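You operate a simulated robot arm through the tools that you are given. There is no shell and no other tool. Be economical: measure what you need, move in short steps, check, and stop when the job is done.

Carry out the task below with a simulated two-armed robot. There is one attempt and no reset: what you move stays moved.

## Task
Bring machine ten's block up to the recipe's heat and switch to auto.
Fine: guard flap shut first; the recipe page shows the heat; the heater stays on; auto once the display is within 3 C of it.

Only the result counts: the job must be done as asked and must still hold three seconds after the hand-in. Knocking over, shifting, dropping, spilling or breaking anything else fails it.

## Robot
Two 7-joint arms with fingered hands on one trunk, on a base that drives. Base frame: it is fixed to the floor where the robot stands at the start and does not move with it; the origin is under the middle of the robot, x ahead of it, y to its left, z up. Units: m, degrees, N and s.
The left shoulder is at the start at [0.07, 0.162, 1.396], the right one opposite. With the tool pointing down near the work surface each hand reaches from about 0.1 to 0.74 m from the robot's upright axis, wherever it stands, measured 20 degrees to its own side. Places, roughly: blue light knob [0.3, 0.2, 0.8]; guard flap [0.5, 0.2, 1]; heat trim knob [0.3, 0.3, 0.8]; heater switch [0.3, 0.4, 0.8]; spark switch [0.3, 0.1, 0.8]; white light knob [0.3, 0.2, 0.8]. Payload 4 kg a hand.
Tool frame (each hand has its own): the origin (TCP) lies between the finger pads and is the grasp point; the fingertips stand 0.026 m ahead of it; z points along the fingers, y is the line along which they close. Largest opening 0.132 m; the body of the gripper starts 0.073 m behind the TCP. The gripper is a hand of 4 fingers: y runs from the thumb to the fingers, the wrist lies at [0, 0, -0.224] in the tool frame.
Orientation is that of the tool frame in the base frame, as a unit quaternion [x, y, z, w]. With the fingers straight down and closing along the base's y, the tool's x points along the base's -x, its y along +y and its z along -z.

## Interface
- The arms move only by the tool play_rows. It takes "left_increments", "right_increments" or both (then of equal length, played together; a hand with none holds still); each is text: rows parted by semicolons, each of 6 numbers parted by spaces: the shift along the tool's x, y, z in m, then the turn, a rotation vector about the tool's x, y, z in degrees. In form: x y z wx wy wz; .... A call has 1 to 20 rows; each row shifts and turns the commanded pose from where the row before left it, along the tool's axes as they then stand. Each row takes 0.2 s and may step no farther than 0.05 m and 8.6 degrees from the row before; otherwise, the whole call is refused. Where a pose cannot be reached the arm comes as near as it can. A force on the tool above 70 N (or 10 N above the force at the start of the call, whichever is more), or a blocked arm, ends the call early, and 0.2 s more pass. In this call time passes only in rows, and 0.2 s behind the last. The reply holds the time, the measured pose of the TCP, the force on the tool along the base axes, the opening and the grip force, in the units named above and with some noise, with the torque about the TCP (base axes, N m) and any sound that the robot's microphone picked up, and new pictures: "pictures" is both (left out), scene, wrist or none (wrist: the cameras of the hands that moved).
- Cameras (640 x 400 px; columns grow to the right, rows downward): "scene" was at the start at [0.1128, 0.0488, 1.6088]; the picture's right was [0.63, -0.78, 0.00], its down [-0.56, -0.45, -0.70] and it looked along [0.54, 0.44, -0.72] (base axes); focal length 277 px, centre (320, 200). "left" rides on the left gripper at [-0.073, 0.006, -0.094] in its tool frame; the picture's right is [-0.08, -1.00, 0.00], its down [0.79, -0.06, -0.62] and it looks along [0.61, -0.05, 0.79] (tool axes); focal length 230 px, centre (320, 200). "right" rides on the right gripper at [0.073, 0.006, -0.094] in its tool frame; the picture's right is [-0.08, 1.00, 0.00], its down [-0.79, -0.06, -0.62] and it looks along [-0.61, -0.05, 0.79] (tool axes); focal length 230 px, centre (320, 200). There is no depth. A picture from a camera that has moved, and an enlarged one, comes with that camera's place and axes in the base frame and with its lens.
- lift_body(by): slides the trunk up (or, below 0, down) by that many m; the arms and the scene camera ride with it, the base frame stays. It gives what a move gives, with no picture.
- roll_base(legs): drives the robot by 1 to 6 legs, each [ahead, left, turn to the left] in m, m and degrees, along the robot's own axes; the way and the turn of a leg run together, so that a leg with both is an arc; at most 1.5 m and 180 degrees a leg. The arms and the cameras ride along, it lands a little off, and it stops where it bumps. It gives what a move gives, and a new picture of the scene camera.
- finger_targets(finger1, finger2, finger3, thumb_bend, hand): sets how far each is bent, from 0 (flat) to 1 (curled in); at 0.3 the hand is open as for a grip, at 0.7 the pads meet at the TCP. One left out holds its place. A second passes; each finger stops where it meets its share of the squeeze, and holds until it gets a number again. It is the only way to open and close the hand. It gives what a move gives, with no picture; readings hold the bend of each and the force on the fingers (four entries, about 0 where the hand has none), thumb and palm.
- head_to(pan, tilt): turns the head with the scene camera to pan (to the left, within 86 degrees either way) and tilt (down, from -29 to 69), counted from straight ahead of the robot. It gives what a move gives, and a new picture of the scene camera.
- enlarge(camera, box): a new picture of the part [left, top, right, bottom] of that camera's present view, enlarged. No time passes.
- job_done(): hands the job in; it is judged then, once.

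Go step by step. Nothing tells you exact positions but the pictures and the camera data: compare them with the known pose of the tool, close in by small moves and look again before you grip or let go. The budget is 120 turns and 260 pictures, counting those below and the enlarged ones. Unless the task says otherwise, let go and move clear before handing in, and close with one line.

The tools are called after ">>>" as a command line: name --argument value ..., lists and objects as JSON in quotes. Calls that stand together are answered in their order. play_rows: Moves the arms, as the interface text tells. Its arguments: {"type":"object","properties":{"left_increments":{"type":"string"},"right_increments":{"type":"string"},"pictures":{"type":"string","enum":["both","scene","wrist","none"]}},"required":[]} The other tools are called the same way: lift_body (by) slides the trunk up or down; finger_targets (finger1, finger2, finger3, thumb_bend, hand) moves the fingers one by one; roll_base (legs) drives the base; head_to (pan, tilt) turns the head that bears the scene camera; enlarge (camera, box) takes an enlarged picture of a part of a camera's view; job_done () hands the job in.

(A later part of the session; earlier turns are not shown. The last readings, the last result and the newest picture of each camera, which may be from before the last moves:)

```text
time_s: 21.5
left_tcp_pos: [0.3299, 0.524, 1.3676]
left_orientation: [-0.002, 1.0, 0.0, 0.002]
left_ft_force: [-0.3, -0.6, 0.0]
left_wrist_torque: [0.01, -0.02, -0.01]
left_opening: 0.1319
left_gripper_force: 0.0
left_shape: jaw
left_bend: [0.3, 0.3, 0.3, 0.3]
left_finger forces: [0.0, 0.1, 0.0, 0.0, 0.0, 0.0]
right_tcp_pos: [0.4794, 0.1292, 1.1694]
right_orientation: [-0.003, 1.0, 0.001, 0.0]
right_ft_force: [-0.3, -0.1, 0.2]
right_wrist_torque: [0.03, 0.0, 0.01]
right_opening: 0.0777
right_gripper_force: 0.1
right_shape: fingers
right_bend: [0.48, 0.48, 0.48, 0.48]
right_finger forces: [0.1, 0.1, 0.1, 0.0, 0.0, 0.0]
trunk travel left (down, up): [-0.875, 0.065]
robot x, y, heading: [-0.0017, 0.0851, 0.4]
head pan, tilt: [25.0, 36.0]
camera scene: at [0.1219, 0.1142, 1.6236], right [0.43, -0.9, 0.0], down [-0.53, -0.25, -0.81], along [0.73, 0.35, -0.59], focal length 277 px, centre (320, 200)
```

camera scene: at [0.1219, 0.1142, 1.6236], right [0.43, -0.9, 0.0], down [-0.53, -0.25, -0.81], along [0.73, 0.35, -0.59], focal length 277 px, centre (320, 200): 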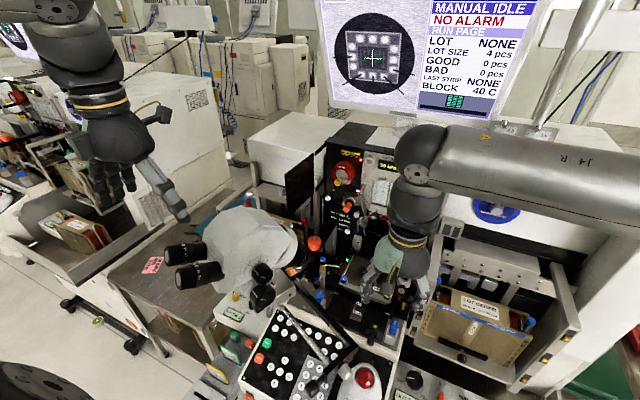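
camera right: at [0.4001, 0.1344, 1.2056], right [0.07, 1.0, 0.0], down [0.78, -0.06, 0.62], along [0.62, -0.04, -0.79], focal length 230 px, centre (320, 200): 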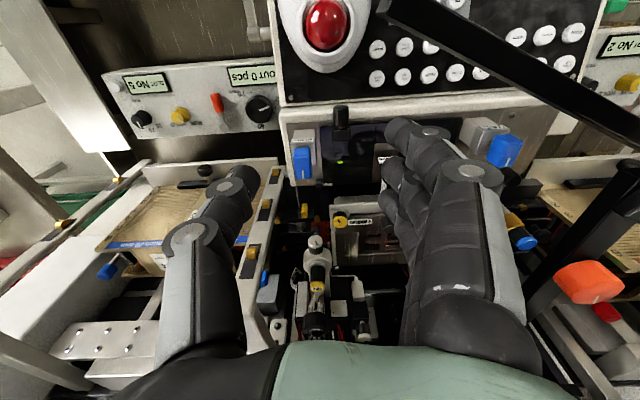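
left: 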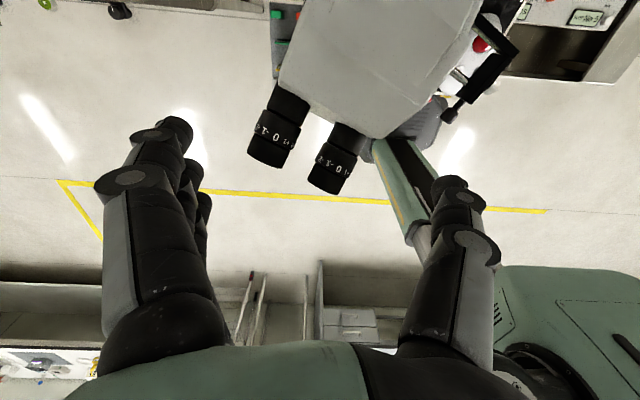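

Now lowering above the handle to z≈1.04 and checking.

>>> play_rows --right_increments "0 0.023 0.02 0 0 0;0 0 0.035 0 0 0;0 0 0.04 0 0 0;0 0 0.035 0 0 0" --pictures "both"

>>> enlarge --camera "right" --box '[240, 20, 440, 180]'

>>> enlarge --camera "scene" --box '[320, 240, 440, 340]'

```text
time_s: 22.5
left_tcp_pos: [0.3332, 0.5287, 1.3664]
left_orientation: [-0.003, 1.0, -0.001, 0.002]
left_ft_force: [-1.0, -0.3, 0.2]
left_wrist_torque: [-0.01, 0.03, -0.04]
left_opening: 0.1317
left_gripper_force: 0.1
left_shape: jaw
left_bend: [0.3, 0.3, 0.3, 0.3]
left_finger forces: [0.0, 0.0, 0.0, 0.1, 0.0, 0.0]
right_tcp_pos: [0.4828, 0.1518, 1.0368]
right_orientation: [-0.002, 1.0, -0.001, 0.0]
right_ft_force: [0.0, 0.3, -0.1]
right_wrist_torque: [0.01, 0.02, 0.0]
right_opening: 0.0779
right_gripper_force: 0.1
right_shape: fingers
right_bend: [0.48, 0.48, 0.48, 0.48]
right_finger forces: [0.0, 0.0, 0.0, 0.0, 0.0, 0.0]
trunk travel left (down, up): [-0.875, 0.065]
robot x, y, heading: [-0.0043, 0.0783, 0.7]
head pan, tilt: [25.0, 36.0]
camera scene: at [0.126, 0.1173, 1.6232], right [0.43, -0.9, 0.0], down [-0.53, -0.25, -0.81], along [0.73, 0.35, -0.59], focal length 277 px, centre (320, 200)
camera right: at [0.4088, 0.1568, 1.1297], right [0.07, 1.0, 0.0], down [0.79, -0.06, 0.62], along [0.61, -0.05, -0.79], focal length 230 px, centre (320, 200)
```

scene: 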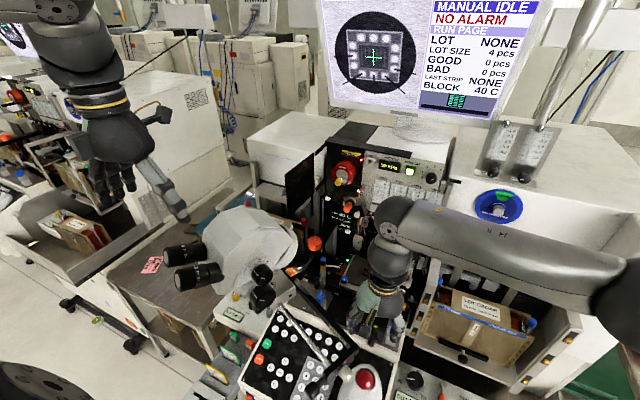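
right: 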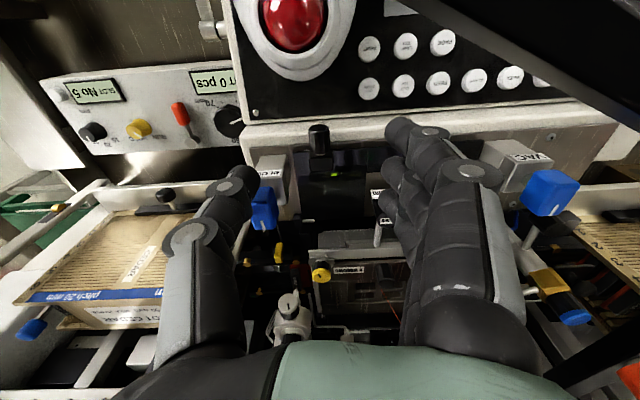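

```text
2.50 times, centred on (340, 100) of right
camera zoom: at [0.4088, 0.1568, 1.1297], right [0.07, 1.0, 0.0], down [0.79, -0.06, 0.62], along [0.61, -0.05, -0.79], focal length 575 px, centre (270, 450)
```

zoom: 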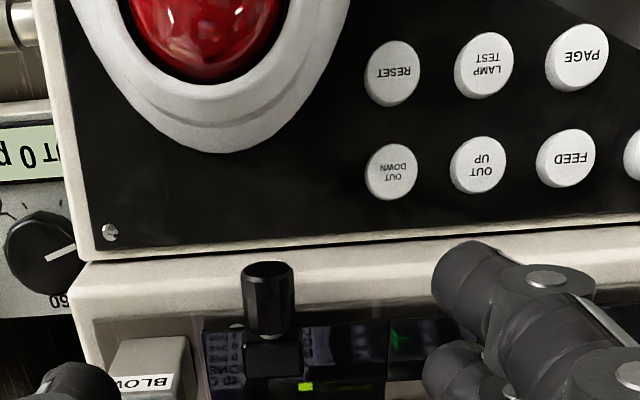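

```text
4.00 times, centred on (380, 290) of scene
camera zoom: at [0.126, 0.1173, 1.6232], right [0.43, -0.9, 0.0], down [-0.53, -0.25, -0.81], along [0.73, 0.35, -0.59], focal length 1109 px, centre (80, -160)
```

zoom: 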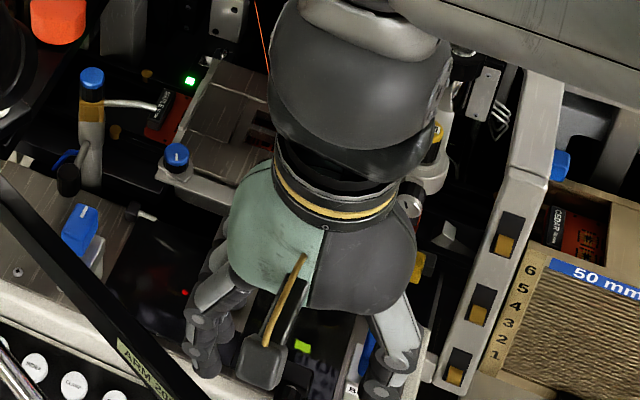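

Handle is centred between thumb and fingers (x 0.475–0.497, y 0.150). Lowering onto it, slightly toward the handle tip.

>>> play_rows --right_increments "0.004 -0.002 0.025 0 0 0;0 0 0.022 0 0 0;0 0 0.012 0 0 0;0 0 0.008 0 0 0" --pictures "wrist"

>>> enlarge --camera "right" --box '[240, 20, 440, 180]'

```text
time_s: 23.5
left_tcp_pos: [0.3272, 0.5234, 1.368]
left_orientation: [-0.003, 1.0, 0.0, 0.003]
left_ft_force: [0.0, 0.6, -0.5]
left_wrist_torque: [-0.01, 0.03, 0.02]
left_opening: 0.132
left_gripper_force: 0.0
left_shape: jaw
left_bend: [0.3, 0.3, 0.3, 0.3]
left_finger forces: [0.0, 0.1, 0.0, 0.1, 0.1, 0.0]
right_tcp_pos: [0.4751, 0.1567, 0.9828]
right_orientation: [-0.006, 1.0, 0.008, 0.006]
right_ft_force: [-17.2, -9.4, 48.8]
right_wrist_torque: [2.42, 0.28, 1.27]
right_opening: 0.0777
right_gripper_force: 17.0
right_shape: fingers
right_bend: [0.48, 0.48, 0.63, 0.48]
right_finger forces: [0.0, 0.1, 33.6, 0.0, 0.0, 0.0]
trunk travel left (down, up): [-0.875, 0.065]
robot x, y, heading: [-0.0033, 0.082, 0.3]
head pan, tilt: [25.0, 36.0]
stopped in row 4 (right hand): the force on the tool passed its limit at 94 N (the readings are from after the stop); the commanded pose is now the measured one
camera right: at [0.4015, 0.1587, 1.0755], right [0.07, 1.0, 0.02], down [0.78, -0.06, 0.62], along [0.62, -0.03, -0.78], focal length 230 px, centre (320, 200)
```

right: 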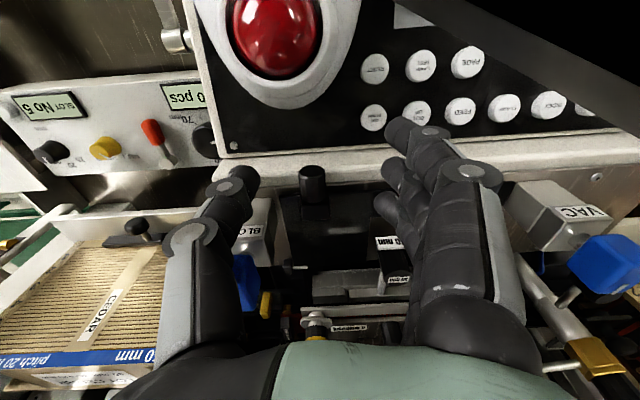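

```text
2.50 times, centred on (340, 100) of right
camera zoom: at [0.4015, 0.1587, 1.0755], right [0.07, 1.0, 0.02], down [0.78, -0.06, 0.62], along [0.62, -0.03, -0.78], focal length 575 px, centre (270, 450)
```

zoom: 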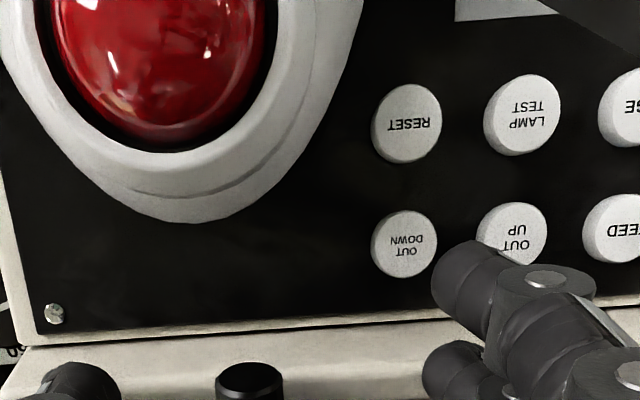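

Finger 3 touched something (likely the "50 mm" lever knob near (0.53, 0.20, 1.0)). I'll back up and check for changes.

>>> play_rows --right_increments "0 0 -0.03 0 0 0;0 -0.004 -0.04 0 0 0;0.03 -0.03 -0.02 0 0 0;0.03 -0.04 0 0 0 0;0 -0.045 0 0 0 0" --pictures "both"

>>> enlarge --camera "scene" --box '[310, 230, 430, 330]'

>>> enlarge --camera "right" --box '[260, 60, 440, 240]'

```text
time_s: 24.7
left_tcp_pos: [0.333, 0.525, 1.3666]
left_orientation: [-0.002, 1.0, 0.0, 0.001]
left_ft_force: [-0.2, -0.3, -0.5]
left_wrist_torque: [0.02, 0.01, 0.01]
left_opening: 0.1318
left_gripper_force: 0.1
left_shape: jaw
left_bend: [0.3, 0.3, 0.3, 0.3]
left_finger forces: [0.0, 0.0, 0.0, 0.0, 0.0, 0.0]
right_tcp_pos: [0.4197, 0.0338, 1.0622]
right_orientation: [-0.002, 1.0, 0.006, 0.004]
right_ft_force: [0.3, 0.0, -0.4]
right_wrist_torque: [0.03, -0.01, 0.04]
right_opening: 0.0777
right_gripper_force: 0.1
right_shape: fingers
right_bend: [0.48, 0.48, 0.48, 0.48]
right_finger forces: [0.0, 0.1, 0.0, 0.0, 0.0, 0.0]
trunk travel left (down, up): [-0.875, 0.065]
robot x, y, heading: [-0.0021, 0.0786, 0.3]
head pan, tilt: [25.0, 36.0]
camera scene: at [0.1254, 0.1136, 1.6233], right [0.43, -0.9, 0.0], down [-0.53, -0.25, -0.81], along [0.73, 0.35, -0.59], focal length 277 px, centre (320, 200)
camera right: at [0.3445, 0.0367, 1.155], right [0.07, 1.0, 0.01], down [0.78, -0.06, 0.62], along [0.62, -0.04, -0.78], focal length 230 px, centre (320, 200)
```

scene: 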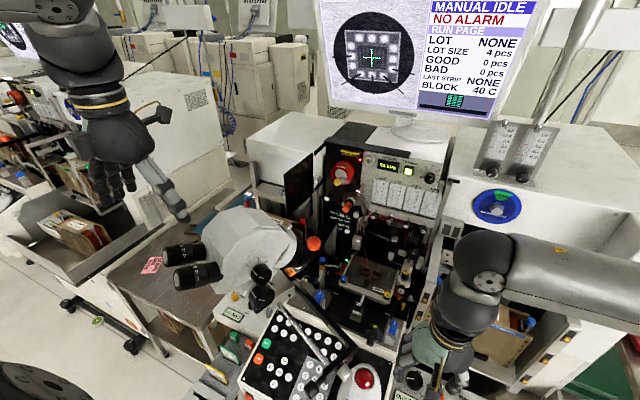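
right: 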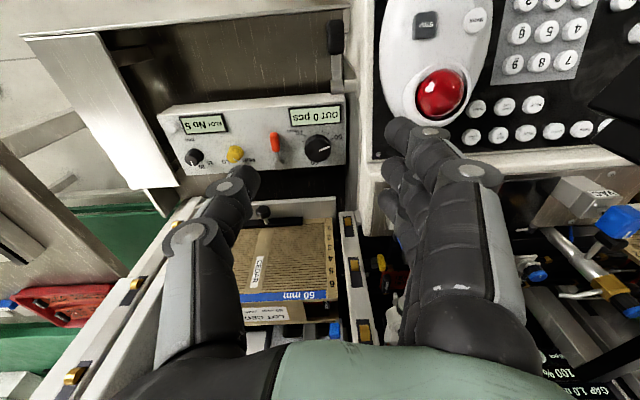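

```text
4.00 times, centred on (370, 280) of scene
camera zoom: at [0.1254, 0.1136, 1.6233], right [0.43, -0.9, 0.0], down [-0.53, -0.25, -0.81], along [0.73, 0.35, -0.59], focal length 1109 px, centre (120, -120)
```

zoom: 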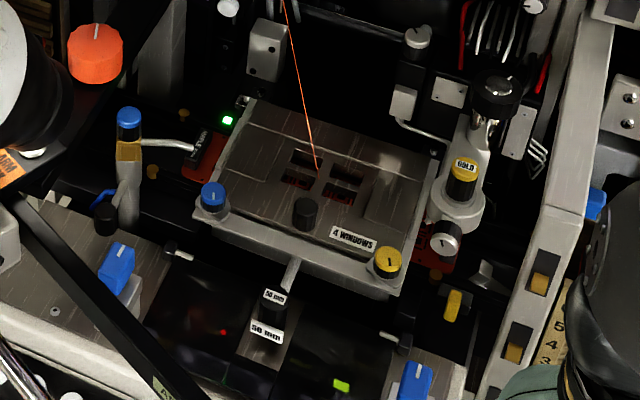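

```text
2.22 times, centred on (350, 150) of right
camera zoom: at [0.3445, 0.0367, 1.155], right [0.07, 1.0, 0.01], down [0.78, -0.06, 0.62], along [0.62, -0.04, -0.78], focal length 511 px, centre (253, 311)
```

zoom: 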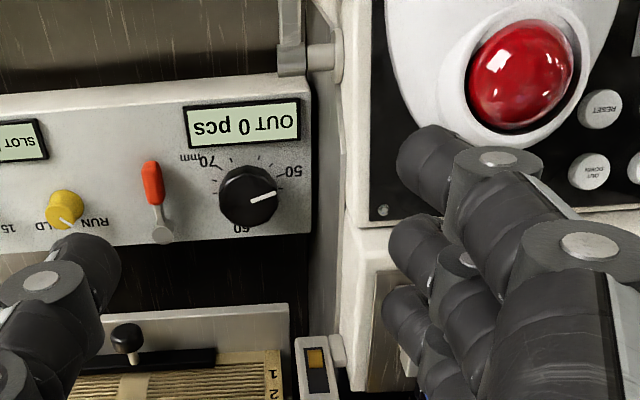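

Nothing seems changed (lever still 50 mm). I'll curl finger 3 out of the way and come down again using thumb and fingers 1–2.

>>> finger_targets --hand "right" --finger3 1.0 --finger1 0.5 --finger2 0.5 --thumb_bend 0.5

>>> play_rows --right_increments "-0.01 0.045 -0.01 0 0 0;-0.025 0.04 0 0 0 0;-0.023 0.031 0 0 0 0;0 0 0.04 0 0 0;0 0 0.02 0 0 0" --pictures "both"

>>> enlarge --camera "right" --box '[240, 40, 440, 240]'

```text
time_s: 25.7
left_tcp_pos: [0.3328, 0.5262, 1.3658]
left_orientation: [-0.002, 1.0, -0.001, 0.001]
left_ft_force: [-0.6, 0.2, 0.6]
left_wrist_torque: [-0.03, 0.02, -0.01]
left_opening: 0.1317
left_gripper_force: 0.0
left_shape: jaw
left_bend: [0.3, 0.3, 0.3, 0.3]
left_finger forces: [0.1, 0.0, 0.0, 0.0, 0.0, 0.1]
right_tcp_pos: [0.4184, 0.0346, 1.0606]
right_orientation: [-0.002, 1.0, 0.005, 0.004]
right_ft_force: [0.6, -0.4, -0.3]
right_wrist_torque: [-0.01, -0.02, 0.01]
right_opening: 0.0714
right_gripper_force: 0.1
right_shape: fingers
right_bend: [0.5, 0.5, 1.0, 0.5]
right_finger forces: [0.0, 0.1, 0.0, 0.0, 0.0, 0.0]
trunk travel left (down, up): [-0.875, 0.065]
robot x, y, heading: [-0.001, 0.0817, 0.3]
head pan, tilt: [25.0, 36.0]
```

```text
time_s: 26.9
left_tcp_pos: [0.3342, 0.5255, 1.3663]
left_orientation: [-0.002, 1.0, -0.001, 0.001]
left_ft_force: [-0.1, -1.2, -0.1]
left_wrist_torque: [-0.01, 0.0, 0.0]
left_opening: 0.132
left_gripper_force: 0.1
left_shape: jaw
left_bend: [0.3, 0.3, 0.3, 0.3]
left_finger forces: [0.0, 0.1, 0.0, 0.0, 0.1, 0.0]
right_tcp_pos: [0.4778, 0.1542, 1.0174]
right_orientation: [-0.002, 1.0, 0.004, 0.004]
right_ft_force: [-0.1, 0.3, -0.1]
right_wrist_torque: [-0.01, 0.02, -0.02]
right_opening: 0.0713
right_gripper_force: 0.1
right_shape: fingers
right_bend: [0.5, 0.5, 1.0, 0.5]
right_finger forces: [0.1, 0.0, 0.1, 0.0, 0.1, 0.1]
trunk travel left (down, up): [-0.875, 0.065]
robot x, y, heading: [-0.0047, 0.0802, 0.3]
head pan, tilt: [25.0, 36.0]
camera scene: at [0.1258, 0.1164, 1.6232], right [0.43, -0.9, 0.0], down [-0.53, -0.25, -0.81], along [0.73, 0.35, -0.59], focal length 277 px, centre (320, 200)
camera right: at [0.405, 0.1568, 1.1092], right [0.07, 1.0, 0.01], down [0.78, -0.06, 0.62], along [0.62, -0.04, -0.78], focal length 230 px, centre (320, 200)
```

scene: 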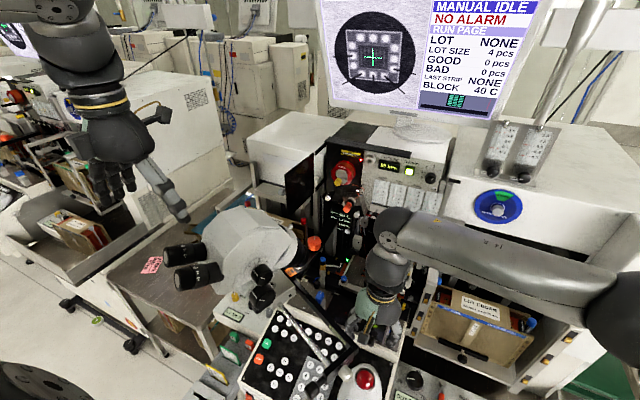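
right: 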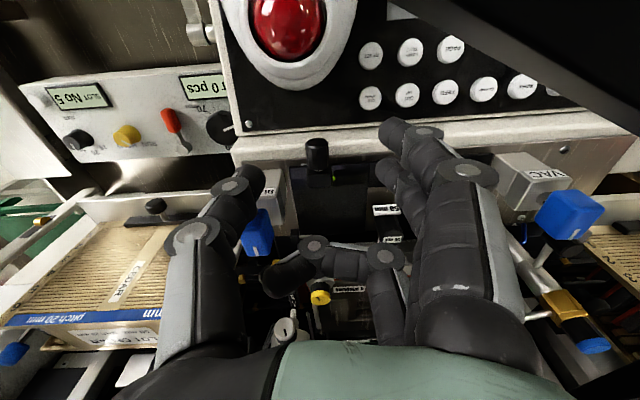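

```text
2.00 times, centred on (340, 140) of right
camera zoom: at [0.405, 0.1568, 1.1092], right [0.07, 1.0, 0.01], down [0.78, -0.06, 0.62], along [0.62, -0.04, -0.78], focal length 460 px, centre (280, 320)
```

zoom: 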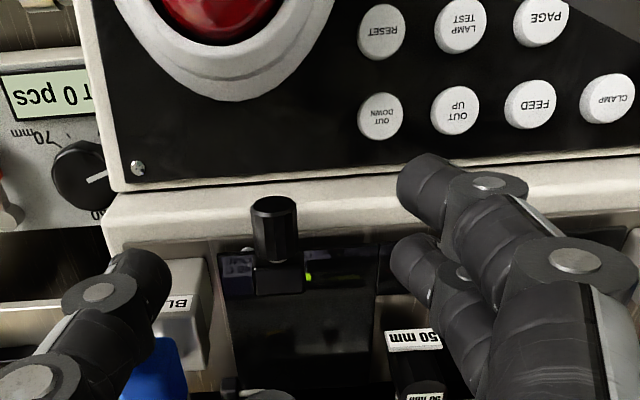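

Handle clear between thumb and fingers. Descending in small steps.

>>> play_rows --right_increments "0 -0.003 0.015 0 0 0;0 0 0.012 0 0 0;0 0 0.01 0 0 0;0 0 0.008 0 0 0;0 0 0.004 0 0 0" --pictures "both"

>>> enlarge --camera "right" --box '[220, 100, 460, 300]'

```text
time_s: 28.2
left_tcp_pos: [0.3264, 0.5257, 1.3671]
left_orientation: [-0.002, 1.0, 0.001, 0.003]
left_ft_force: [0.4, 0.8, -0.5]
left_wrist_torque: [0.0, 0.0, -0.01]
left_opening: 0.1319
left_gripper_force: 0.1
left_shape: jaw
left_bend: [0.3, 0.3, 0.3, 0.3]
left_finger forces: [0.0, 0.0, 0.1, 0.0, 0.0, 0.0]
right_tcp_pos: [0.4776, 0.1534, 0.9773]
right_orientation: [-0.006, 1.0, 0.007, 0.01]
right_ft_force: [-16.1, -5.4, 37.3]
right_wrist_torque: [-0.97, -0.4, 0.19]
right_opening: 0.0732
right_gripper_force: 18.1
right_shape: fingers
right_bend: [0.5, 0.5, 1.0, 0.51]
right_finger forces: [0.1, 0.0, 0.0, 0.0, 35.9, 0.0]
trunk travel left (down, up): [-0.875, 0.065]
robot x, y, heading: [-0.0031, 0.0771, 0.4]
head pan, tilt: [25.0, 36.0]
stopped in row 5 (right hand): the force on the tool passed its limit at 74 N (the readings are from after the stop); the commanded pose is now the measured one
camera scene: at [0.1187, 0.1145, 1.6239], right [0.43, -0.9, 0.0], down [-0.53, -0.25, -0.81], along [0.73, 0.35, -0.58], focal length 277 px, centre (320, 200)
camera right: at [0.4023, 0.1536, 1.0697], right [0.07, 1.0, 0.02], down [0.77, -0.06, 0.63], along [0.63, -0.03, -0.77], focal length 230 px, centre (320, 200)
```

scene: 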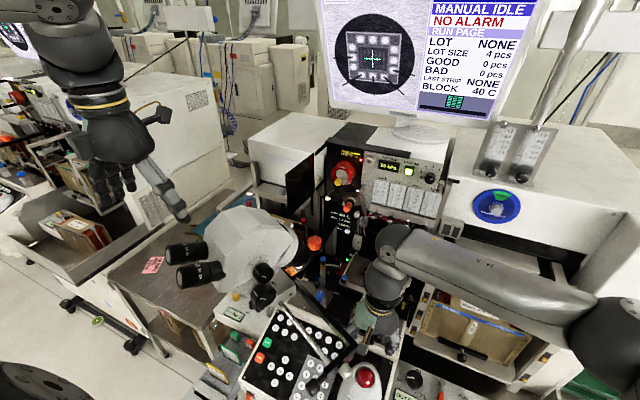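
right: 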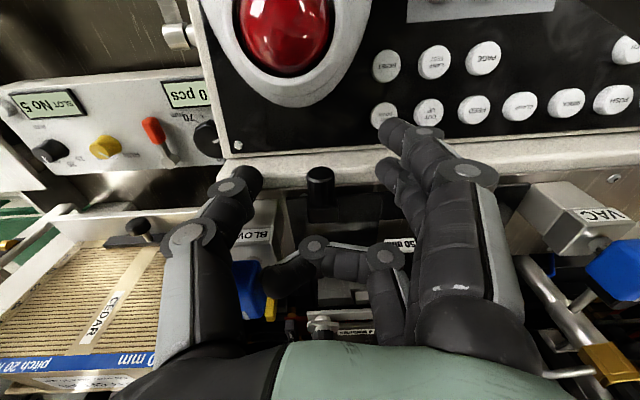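

```text
2.00 times, centred on (340, 200) of right
camera zoom: at [0.4023, 0.1536, 1.0697], right [0.07, 1.0, 0.02], down [0.77, -0.06, 0.63], along [0.63, -0.03, -0.77], focal length 460 px, centre (280, 200)
```

zoom: 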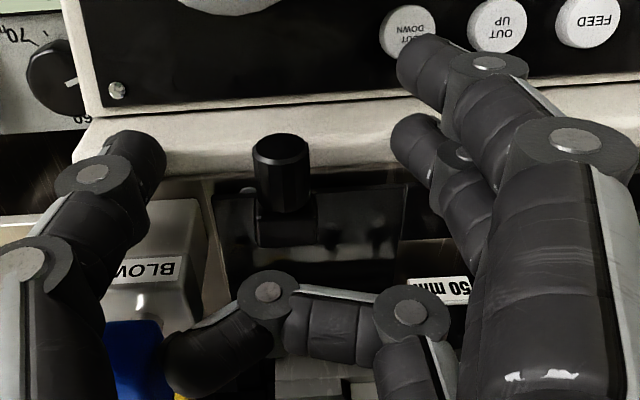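

The thumb tip touched the ledge (z≈0.95). The handle (z≈0.958) is now within fingertip reach, so I'll rise slightly, shift forward 7 mm, then pinch with finger 2 and thumb.

>>> play_rows --right_increments "0 0 -0.004 0 0 0;-0.007 -0.001 0 0 0 0" --pictures "none"

>>> finger_targets --hand "right" --finger2 0.72 --thumb_bend 0.7

>>> enlarge --camera "right" --box '[220, 100, 460, 300]'

```text
time_s: 28.8
left_tcp_pos: [0.327, 0.5271, 1.3687]
left_orientation: [-0.002, 1.0, -0.001, 0.003]
left_ft_force: [-0.6, 0.4, 0.7]
left_wrist_torque: [-0.04, -0.03, -0.04]
left_opening: 0.1314
left_gripper_force: 0.0
left_shape: jaw
left_bend: [0.3, 0.3, 0.3, 0.3]
left_finger forces: [0.0, 0.0, 0.0, 0.1, 0.1, 0.1]
right_tcp_pos: [0.4844, 0.149, 0.9775]
right_orientation: [-0.003, 1.0, 0.006, 0.011]
right_ft_force: [-13.7, -1.0, 17.5]
right_wrist_torque: [-0.41, 0.99, -0.44]
right_opening: 0.0723
right_gripper_force: 13.3
right_shape: fingers
right_bend: [0.5, 0.5, 1.0, 0.51]
right_finger forces: [0.0, 0.1, 1.6, 0.0, 24.7, 0.0]
trunk travel left (down, up): [-0.875, 0.065]
robot x, y, heading: [-0.0061, 0.0825, 0.6]
head pan, tilt: [25.0, 36.0]
```

```text
time_s: 29.8
left_tcp_pos: [0.3277, 0.5269, 1.3679]
left_orientation: [-0.002, 1.0, -0.001, 0.002]
left_ft_force: [0.3, -0.2, -0.2]
left_wrist_torque: [0.02, 0.02, -0.02]
left_opening: 0.132
left_gripper_force: 0.0
left_shape: jaw
left_bend: [0.3, 0.3, 0.3, 0.3]
left_finger forces: [0.0, 0.1, 0.1, 0.1, 0.0, 0.0]
right_tcp_pos: [0.4852, 0.15, 0.9777]
right_orientation: [-0.004, 1.0, 0.006, 0.008]
right_ft_force: [-24.6, 0.5, -9.2]
right_wrist_torque: [0.22, 0.89, -0.37]
right_opening: 0.0464
right_gripper_force: 15.9
right_shape: fingers
right_bend: [0.5, 0.69, 1.0, 0.67]
right_finger forces: [0.0, 5.3, 0.3, 0.0, 25.8, 0.0]
trunk travel left (down, up): [-0.875, 0.065]
robot x, y, heading: [-0.0043, 0.0766, 0.5]
head pan, tilt: [25.0, 36.0]
```

```text
2.00 times, centred on (340, 200) of right
camera zoom: at [0.41, 0.1527, 1.0696], right [0.07, 1.0, 0.01], down [0.78, -0.06, 0.63], along [0.63, -0.03, -0.78], focal length 460 px, centre (280, 200)
```

zoom: 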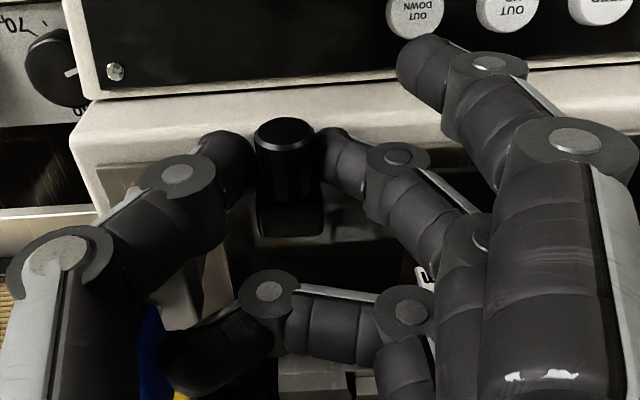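

The handle is pinched firmly. Lifting it along an arc about the hinge (radius ≈0.105 m), first half.

>>> play_rows --right_increments "0.002 0 -0.009 0 0 0;-0.001 0 -0.009 0 0 0;-0.0023 0 -0.0089 0 0 0;-0.0024 0 -0.0088 0 0 0;-0.0039 0 -0.0083 0 0 0;-0.0039 0 -0.0083 0 0 0;-0.0052 0 -0.0075 0 0 0;-0.0053 0 -0.0075 0 0 0" --pictures "both"

>>> enlarge --camera "right" --box '[220, 100, 460, 300]'

>>> enlarge --camera "scene" --box '[310, 230, 430, 340]'

```text
time_s: 31.6
left_tcp_pos: [0.3343, 0.5273, 1.3644]
left_orientation: [-0.002, 1.0, -0.001, 0.001]
left_ft_force: [0.6, 0.6, 0.0]
left_wrist_torque: [0.01, -0.01, 0.01]
left_opening: 0.1318
left_gripper_force: 0.0
left_shape: jaw
left_bend: [0.3, 0.3, 0.3, 0.3]
left_finger forces: [0.1, 0.0, 0.0, 0.0, 0.0, 0.0]
right_tcp_pos: [0.5112, 0.1509, 1.0444]
right_orientation: [-0.003, 1.0, 0.007, 0.009]
right_ft_force: [3.4, 1.9, -4.4]
right_wrist_torque: [0.02, -0.03, -0.03]
right_opening: 0.0446
right_gripper_force: 3.5
right_shape: fingers
right_bend: [0.5, 0.68, 1.0, 0.68]
right_finger forces: [0.0, 5.1, 0.0, 0.0, 2.4, 0.1]
trunk travel left (down, up): [-0.875, 0.065]
robot x, y, heading: [-0.0047, 0.0792, 0.2]
head pan, tilt: [25.0, 36.0]
camera scene: at [0.1268, 0.117, 1.623], right [0.43, -0.9, 0.0], down [-0.53, -0.25, -0.81], along [0.73, 0.35, -0.59], focal length 277 px, centre (320, 200)
camera right: at [0.4364, 0.1533, 1.1359], right [0.07, 1.0, 0.01], down [0.77, -0.06, 0.63], along [0.63, -0.03, -0.78], focal length 230 px, centre (320, 200)
```

scene: 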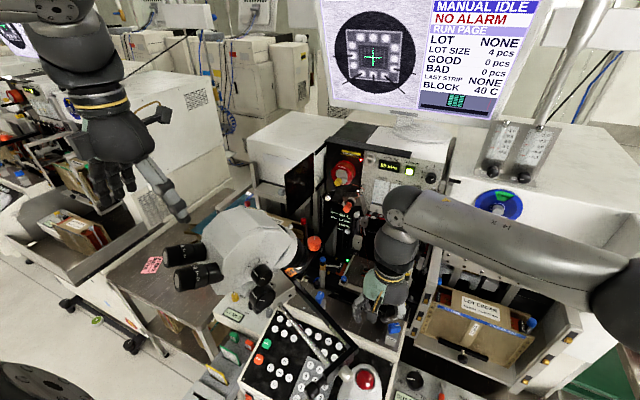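
right: 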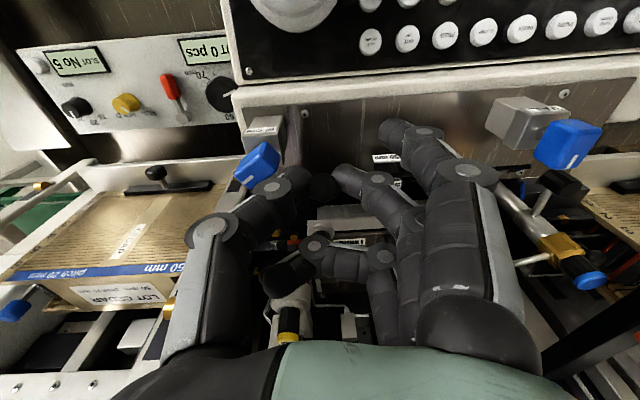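

```text
2.00 times, centred on (340, 200) of right
camera zoom: at [0.4364, 0.1533, 1.1359], right [0.07, 1.0, 0.01], down [0.77, -0.06, 0.63], along [0.63, -0.03, -0.78], focal length 460 px, centre (280, 200)
```

zoom: 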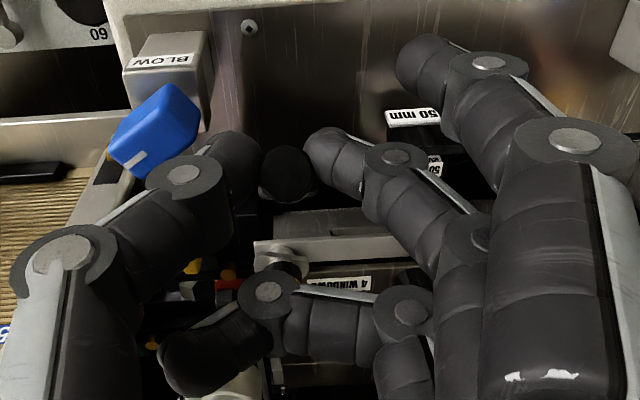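

```text
3.64 times, centred on (370, 285) of scene
camera zoom: at [0.1268, 0.117, 1.623], right [0.43, -0.9, 0.0], down [-0.53, -0.25, -0.81], along [0.73, 0.35, -0.59], focal length 1008 px, centre (138, -109)
```

zoom: 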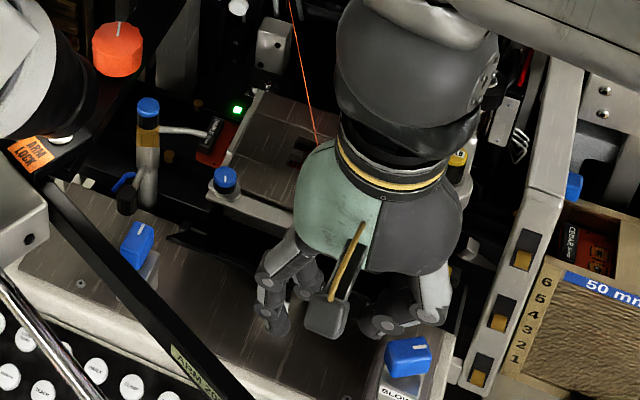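

The flap is about half up. The BLOW lever looks tilted – I'll check that afterwards. Continuing the arc.

>>> play_rows --right_increments "-0.0062 0 -0.0068 0 0 0;-0.0068 0 -0.0062 0 0 0;-0.0073 0 -0.0056 0 0 0;-0.0077 0 -0.0049 0 0 0;-0.0081 0 -0.0042 0 0 0;-0.0085 0 -0.0035 0 0 0;-0.0087 0 -0.0027 0 0 0" --pictures "both"

>>> enlarge --camera "right" --box '[220, 60, 460, 260]'

>>> enlarge --camera "scene" --box '[310, 230, 430, 340]'

```text
time_s: 33.2
left_tcp_pos: [0.3331, 0.5271, 1.3651]
left_orientation: [-0.003, 1.0, -0.001, 0.001]
left_ft_force: [-0.4, -0.3, 0.5]
left_wrist_torque: [0.01, 0.02, 0.0]
left_opening: 0.1316
left_gripper_force: 0.1
left_shape: jaw
left_bend: [0.3, 0.3, 0.3, 0.3]
left_finger forces: [0.0, 0.0, 0.0, 0.0, 0.0, 0.0]
right_tcp_pos: [0.5623, 0.149, 1.08]
right_orientation: [-0.003, 1.0, 0.006, 0.009]
right_ft_force: [0.9, 0.5, -0.9]
right_wrist_torque: [0.0, -0.02, 0.02]
right_opening: 0.0418
right_gripper_force: 0.1
right_shape: fingers
right_bend: [0.5, 0.72, 1.0, 0.7]
right_finger forces: [0.1, 0.1, 0.1, 0.0, 0.1, 0.0]
trunk travel left (down, up): [-0.875, 0.065]
robot x, y, heading: [-0.0041, 0.0804, -0.1]
head pan, tilt: [25.0, 36.0]
camera scene: at [0.1252, 0.1166, 1.6232], right [0.43, -0.9, 0.0], down [-0.53, -0.25, -0.81], along [0.73, 0.35, -0.59], focal length 277 px, centre (320, 200)
camera right: at [0.4876, 0.1525, 1.1719], right [0.07, 1.0, 0.01], down [0.77, -0.06, 0.63], along [0.63, -0.03, -0.78], focal length 230 px, centre (320, 200)
```

scene: 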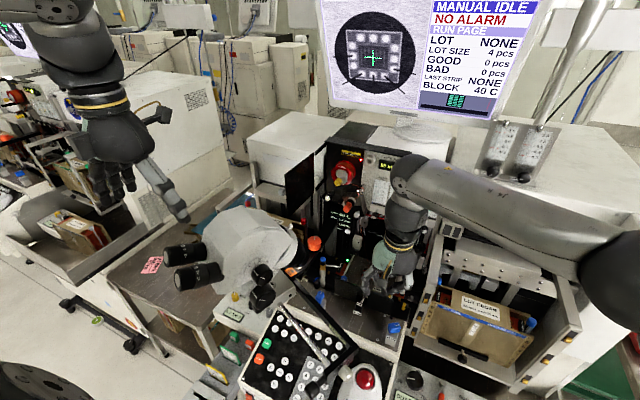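
right: 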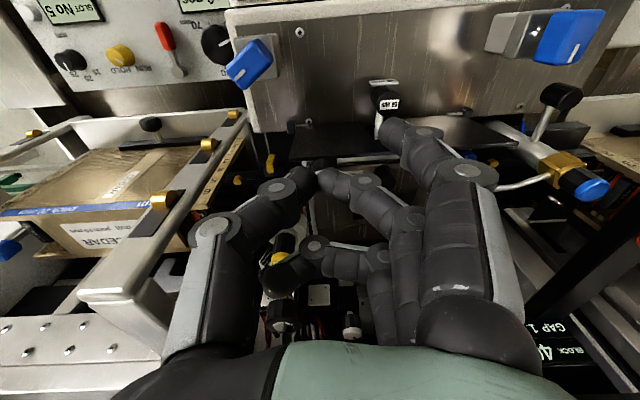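

```text
2.00 times, centred on (340, 160) of right
camera zoom: at [0.4876, 0.1525, 1.1719], right [0.07, 1.0, 0.01], down [0.77, -0.06, 0.63], along [0.63, -0.03, -0.78], focal length 460 px, centre (280, 280)
```

zoom: 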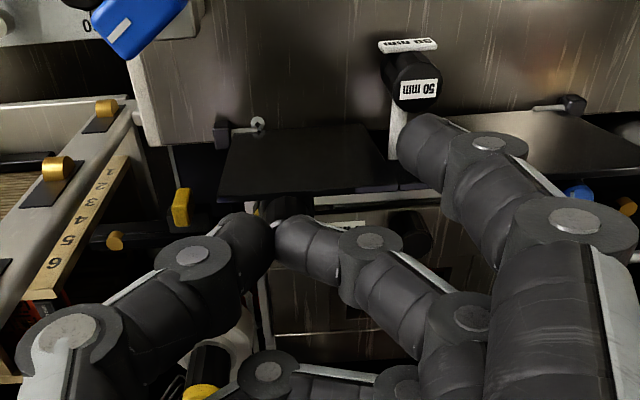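

```text
3.64 times, centred on (370, 285) of scene
camera zoom: at [0.1252, 0.1166, 1.6232], right [0.43, -0.9, 0.0], down [-0.53, -0.25, -0.81], along [0.73, 0.35, -0.59], focal length 1008 px, centre (138, -109)
```

zoom: 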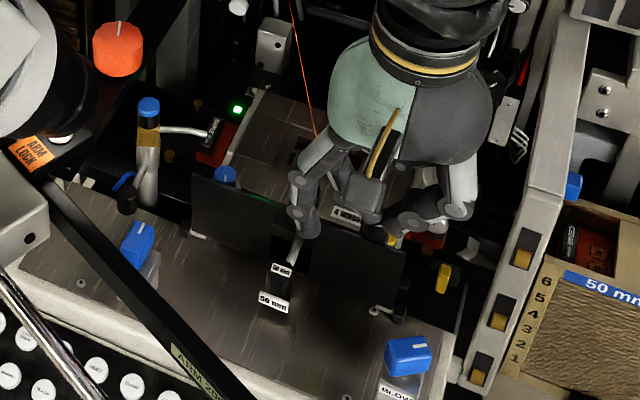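

The flap stands nearly upright (≈10° short), and the pinch has slipped off the handle. I'll back away, close the fingers together and push the handle forward to its stop.

>>> play_rows --right_increments "0 0 -0.02 0 0 0;0.03 0 0 0 0 0;0.035 0 0 0 0 0" --pictures "none"

>>> finger_targets --hand "right" --finger1 0.7 --finger2 0.7 --finger3 0.7 --thumb_bend 0.7

>>> enlarge --camera "right" --box '[160, 0, 480, 260]'

>>> enlarge --camera "scene" --box '[310, 230, 430, 340]'

```text
time_s: 34.0
left_tcp_pos: [0.3311, 0.5258, 1.366]
left_orientation: [-0.002, 1.0, 0.0, 0.002]
left_ft_force: [-0.7, -0.1, 0.3]
left_wrist_torque: [0.0, -0.02, 0.01]
left_opening: 0.1317
left_gripper_force: 0.0
left_shape: jaw
left_bend: [0.3, 0.3, 0.3, 0.3]
left_finger forces: [0.0, 0.1, 0.0, 0.0, 0.1, 0.0]
right_tcp_pos: [0.4967, 0.1465, 1.0984]
right_orientation: [-0.004, 1.0, 0.006, 0.009]
right_ft_force: [0.6, 0.0, 0.5]
right_wrist_torque: [-0.01, -0.07, -0.02]
right_opening: 0.0415
right_gripper_force: 0.0
right_shape: fingers
right_bend: [0.5, 0.72, 1.0, 0.7]
right_finger forces: [0.1, 0.0, 0.1, 0.1, 0.0, 0.0]
trunk travel left (down, up): [-0.875, 0.065]
robot x, y, heading: [-0.0073, 0.081, 0.1]
head pan, tilt: [25.0, 36.0]
```

```text
time_s: 35.0
left_tcp_pos: [0.3327, 0.5264, 1.3668]
left_orientation: [-0.002, 1.0, -0.001, 0.002]
left_ft_force: [-0.3, 1.0, 1.4]
left_wrist_torque: [-0.01, 0.02, -0.02]
left_opening: 0.1321
left_gripper_force: 0.1
left_shape: jaw
left_bend: [0.3, 0.3, 0.3, 0.3]
left_finger forces: [0.0, 0.0, 0.0, 0.1, 0.1, 0.0]
right_tcp_pos: [0.4967, 0.148, 1.0989]
right_orientation: [-0.003, 1.0, 0.006, 0.009]
right_ft_force: [0.3, 0.6, -0.7]
right_wrist_torque: [-0.01, -0.01, 0.01]
right_opening: 0.0147
right_gripper_force: 0.0
right_shape: fingers
right_bend: [0.7, 0.7, 0.7, 0.7]
right_finger forces: [0.0, 0.1, 0.1, 0.0, 0.1, 0.0]
trunk travel left (down, up): [-0.875, 0.065]
robot x, y, heading: [-0.0031, 0.08, 0.5]
head pan, tilt: [25.0, 36.0]
```

```text
1.54 times, centred on (320, 130) of right
camera zoom: at [0.4223, 0.1511, 1.1901], right [0.07, 1.0, 0.01], down [0.77, -0.06, 0.63], along [0.63, -0.03, -0.78], focal length 354 px, centre (320, 308)
```

zoom: 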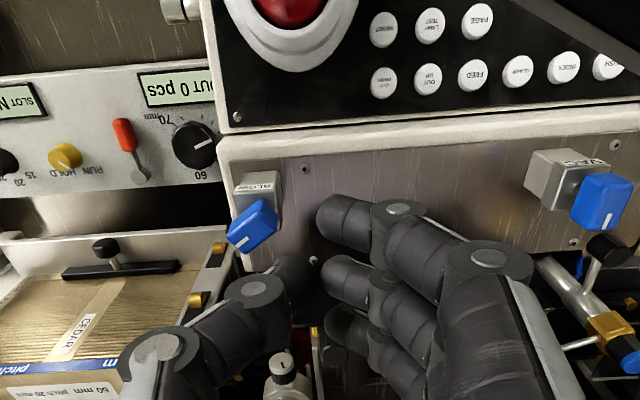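

```text
3.64 times, centred on (370, 285) of scene
camera zoom: at [0.1254, 0.1164, 1.6232], right [0.43, -0.9, 0.0], down [-0.53, -0.25, -0.81], along [0.73, 0.35, -0.59], focal length 1008 px, centre (138, -109)
```

zoom: 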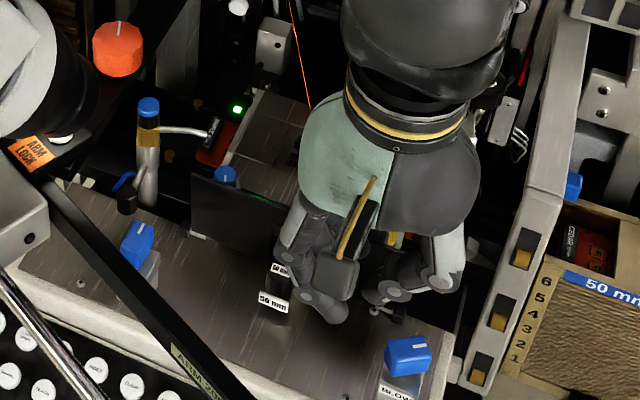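

The BLOW knob got turned by my thumb (~45° from its old setting); I'll turn it back after the flap. Now pushing the flap to the stop.

>>> play_rows --right_increments "0 0 0.02 0 0 0;0 0 0.017 0 0 0;-0.015 0 0 0 0 0;-0.012 0 0 0 0 0;-0.01 0 0 0 0 0;-0.008 0 0 0 0 0" --pictures "both"

>>> enlarge --camera "right" --box '[160, 0, 480, 260]'

>>> enlarge --camera "scene" --box '[310, 230, 430, 340]'

```text
time_s: 36.4
left_tcp_pos: [0.3327, 0.526, 1.3662]
left_orientation: [-0.003, 1.0, 0.0, 0.0]
left_ft_force: [1.0, 0.1, 0.2]
left_wrist_torque: [0.01, -0.02, 0.03]
left_opening: 0.132
left_gripper_force: 0.1
left_shape: jaw
left_bend: [0.3, 0.3, 0.3, 0.3]
left_finger forces: [0.1, 0.0, 0.0, 0.1, 0.0, 0.0]
right_tcp_pos: [0.5421, 0.1497, 1.0632]
right_orientation: [-0.003, 1.0, 0.007, 0.009]
right_ft_force: [0.0, -0.9, 0.0]
right_wrist_torque: [0.02, 0.01, -0.01]
right_opening: 0.0145
right_gripper_force: 0.3
right_shape: fingers
right_bend: [0.7, 0.7, 0.7, 0.7]
right_finger forces: [0.0, 0.0, 0.3, 0.0, 0.1, 0.1]
trunk travel left (down, up): [-0.875, 0.065]
robot x, y, heading: [-0.0026, 0.0792, 0.5]
head pan, tilt: [25.0, 36.0]
camera scene: at [0.1252, 0.1165, 1.6232], right [0.43, -0.9, 0.0], down [-0.53, -0.25, -0.81], along [0.73, 0.35, -0.59], focal length 277 px, centre (320, 200)
camera right: at [0.467, 0.1529, 1.1551], right [0.07, 1.0, 0.01], down [0.77, -0.06, 0.63], along [0.63, -0.03, -0.78], focal length 230 px, centre (320, 200)
```

scene: 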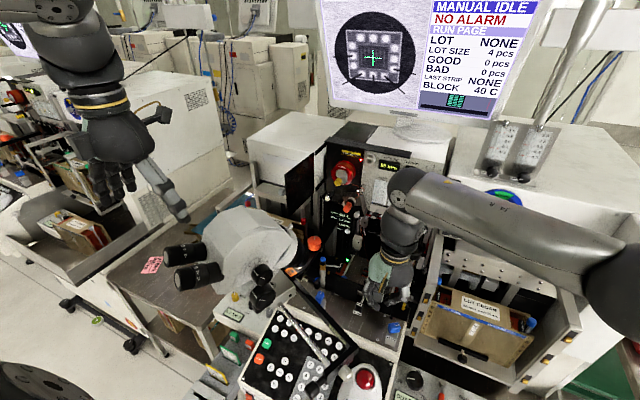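
right: 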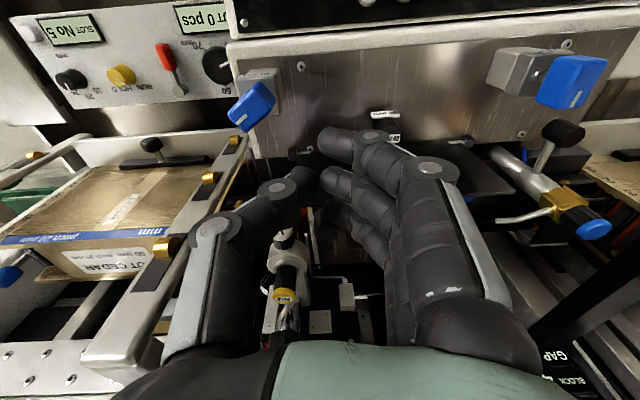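

```text
1.54 times, centred on (320, 130) of right
camera zoom: at [0.467, 0.1529, 1.1551], right [0.07, 1.0, 0.01], down [0.77, -0.06, 0.63], along [0.63, -0.03, -0.78], focal length 354 px, centre (320, 308)
```

zoom: 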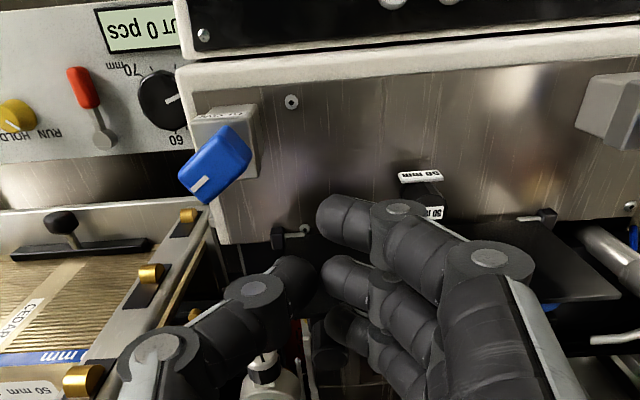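

```text
3.64 times, centred on (370, 285) of scene
camera zoom: at [0.1252, 0.1165, 1.6232], right [0.43, -0.9, 0.0], down [-0.53, -0.25, -0.81], along [0.73, 0.35, -0.59], focal length 1008 px, centre (138, -109)
```

zoom: 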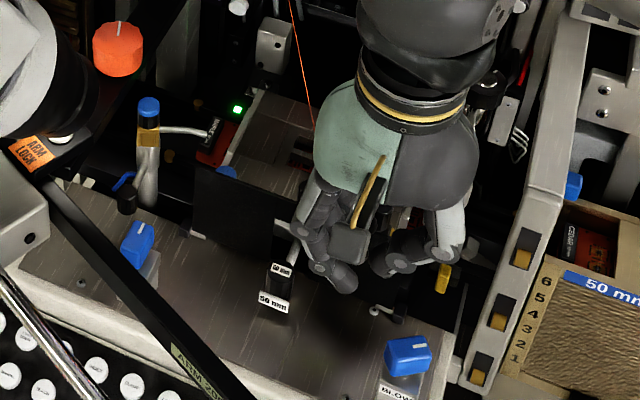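

Contact is light and the flap is moving. Pushing further until resistance.

>>> play_rows --right_increments "-0.008 0 0 0 0 0;-0.008 0 0 0 0 0;-0.006 0 0 0 0 0;-0.006 0 0 0 0 0" --pictures "none"

>>> enlarge --camera "right" --box '[160, 60, 480, 260]'

>>> enlarge --camera "scene" --box '[310, 230, 430, 340]'

```text
time_s: 37.4
left_tcp_pos: [0.3276, 0.5263, 1.3664]
left_orientation: [-0.003, 1.0, -0.001, 0.003]
left_ft_force: [-0.2, 0.9, 0.1]
left_wrist_torque: [0.0, -0.04, -0.02]
left_opening: 0.1318
left_gripper_force: 0.0
left_shape: jaw
left_bend: [0.3, 0.3, 0.3, 0.3]
left_finger forces: [0.0, 0.1, 0.1, 0.0, 0.0, 0.0]
right_tcp_pos: [0.5684, 0.1493, 1.0645]
right_orientation: [-0.004, 1.0, 0.006, 0.012]
right_ft_force: [-6.9, 1.4, -4.5]
right_wrist_torque: [-0.02, 0.16, 0.11]
right_opening: 0.0145
right_gripper_force: 4.7
right_shape: fingers
right_bend: [0.7, 0.69, 0.68, 0.7]
right_finger forces: [0.0, 7.1, 1.6, 0.0, 0.7, 0.0]
trunk travel left (down, up): [-0.875, 0.065]
robot x, y, heading: [-0.0048, 0.083, 0.3]
head pan, tilt: [25.0, 36.0]
```

```text
2.00 times, centred on (320, 160) of right
camera zoom: at [0.4926, 0.1527, 1.1562], right [0.07, 1.0, 0.01], down [0.77, -0.06, 0.63], along [0.63, -0.03, -0.77], focal length 460 px, centre (320, 280)
```

zoom: 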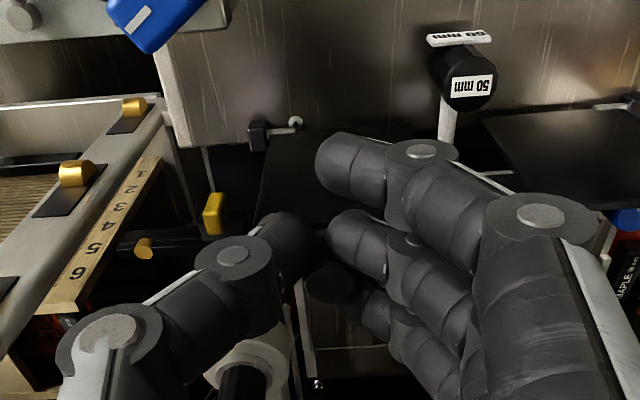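

```text
3.64 times, centred on (370, 285) of scene
camera zoom: at [0.1193, 0.1163, 1.6235], right [0.43, -0.9, 0.0], down [-0.53, -0.25, -0.81], along [0.73, 0.35, -0.59], focal length 1008 px, centre (138, -109)
```

zoom: 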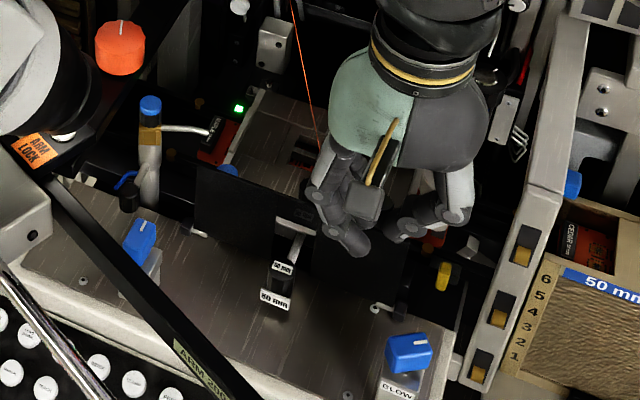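

>>> play_rows --right_increments "-0.006 0 0 0 0 0;-0.005 0 0 0 0 0;-0.004 0 0 0 0 0" --pictures "none"

>>> enlarge --camera "scene" --box '[310, 230, 430, 340]'

>>> enlarge --camera "right" --box '[200, 80, 440, 260]'

```text
time_s: 38.2
left_tcp_pos: [0.3357, 0.5274, 1.3668]
left_orientation: [-0.002, 1.0, -0.001, 0.001]
left_ft_force: [0.2, 1.0, -0.2]
left_wrist_torque: [0.0, -0.02, 0.02]
left_opening: 0.1318
left_gripper_force: 0.1
left_shape: jaw
left_bend: [0.3, 0.3, 0.3, 0.3]
left_finger forces: [0.1, 0.0, 0.1, 0.0, 0.1, 0.0]
right_tcp_pos: [0.5864, 0.1507, 1.0634]
right_orientation: [-0.002, 1.0, 0.006, 0.01]
right_ft_force: [1.1, 0.5, 1.0]
right_wrist_torque: [0.01, -0.01, -0.02]
right_opening: 0.016
right_gripper_force: 2.0
right_shape: fingers
right_bend: [0.7, 0.67, 0.7, 0.69]
right_finger forces: [0.1, 2.2, 0.0, 0.0, 1.6, 0.0]
trunk travel left (down, up): [-0.875, 0.065]
robot x, y, heading: [-0.0055, 0.0793, 0.2]
head pan, tilt: [25.0, 36.0]
```

```text
3.64 times, centred on (370, 285) of scene
camera zoom: at [0.1264, 0.1167, 1.6231], right [0.43, -0.9, 0.0], down [-0.53, -0.25, -0.81], along [0.73, 0.35, -0.59], focal length 1008 px, centre (138, -109)
```

zoom: 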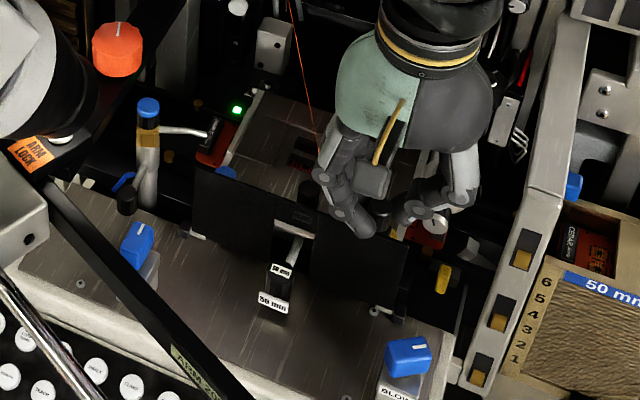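

```text
2.22 times, centred on (320, 170) of right
camera zoom: at [0.5122, 0.1531, 1.1551], right [0.07, 1.0, 0.01], down [0.77, -0.06, 0.63], along [0.63, -0.03, -0.78], focal length 511 px, centre (320, 267)
```

zoom: 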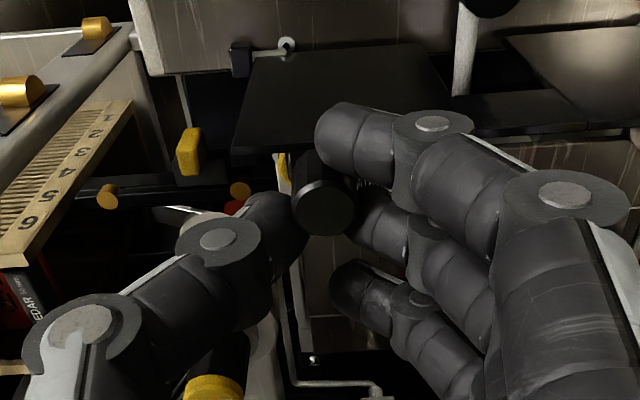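

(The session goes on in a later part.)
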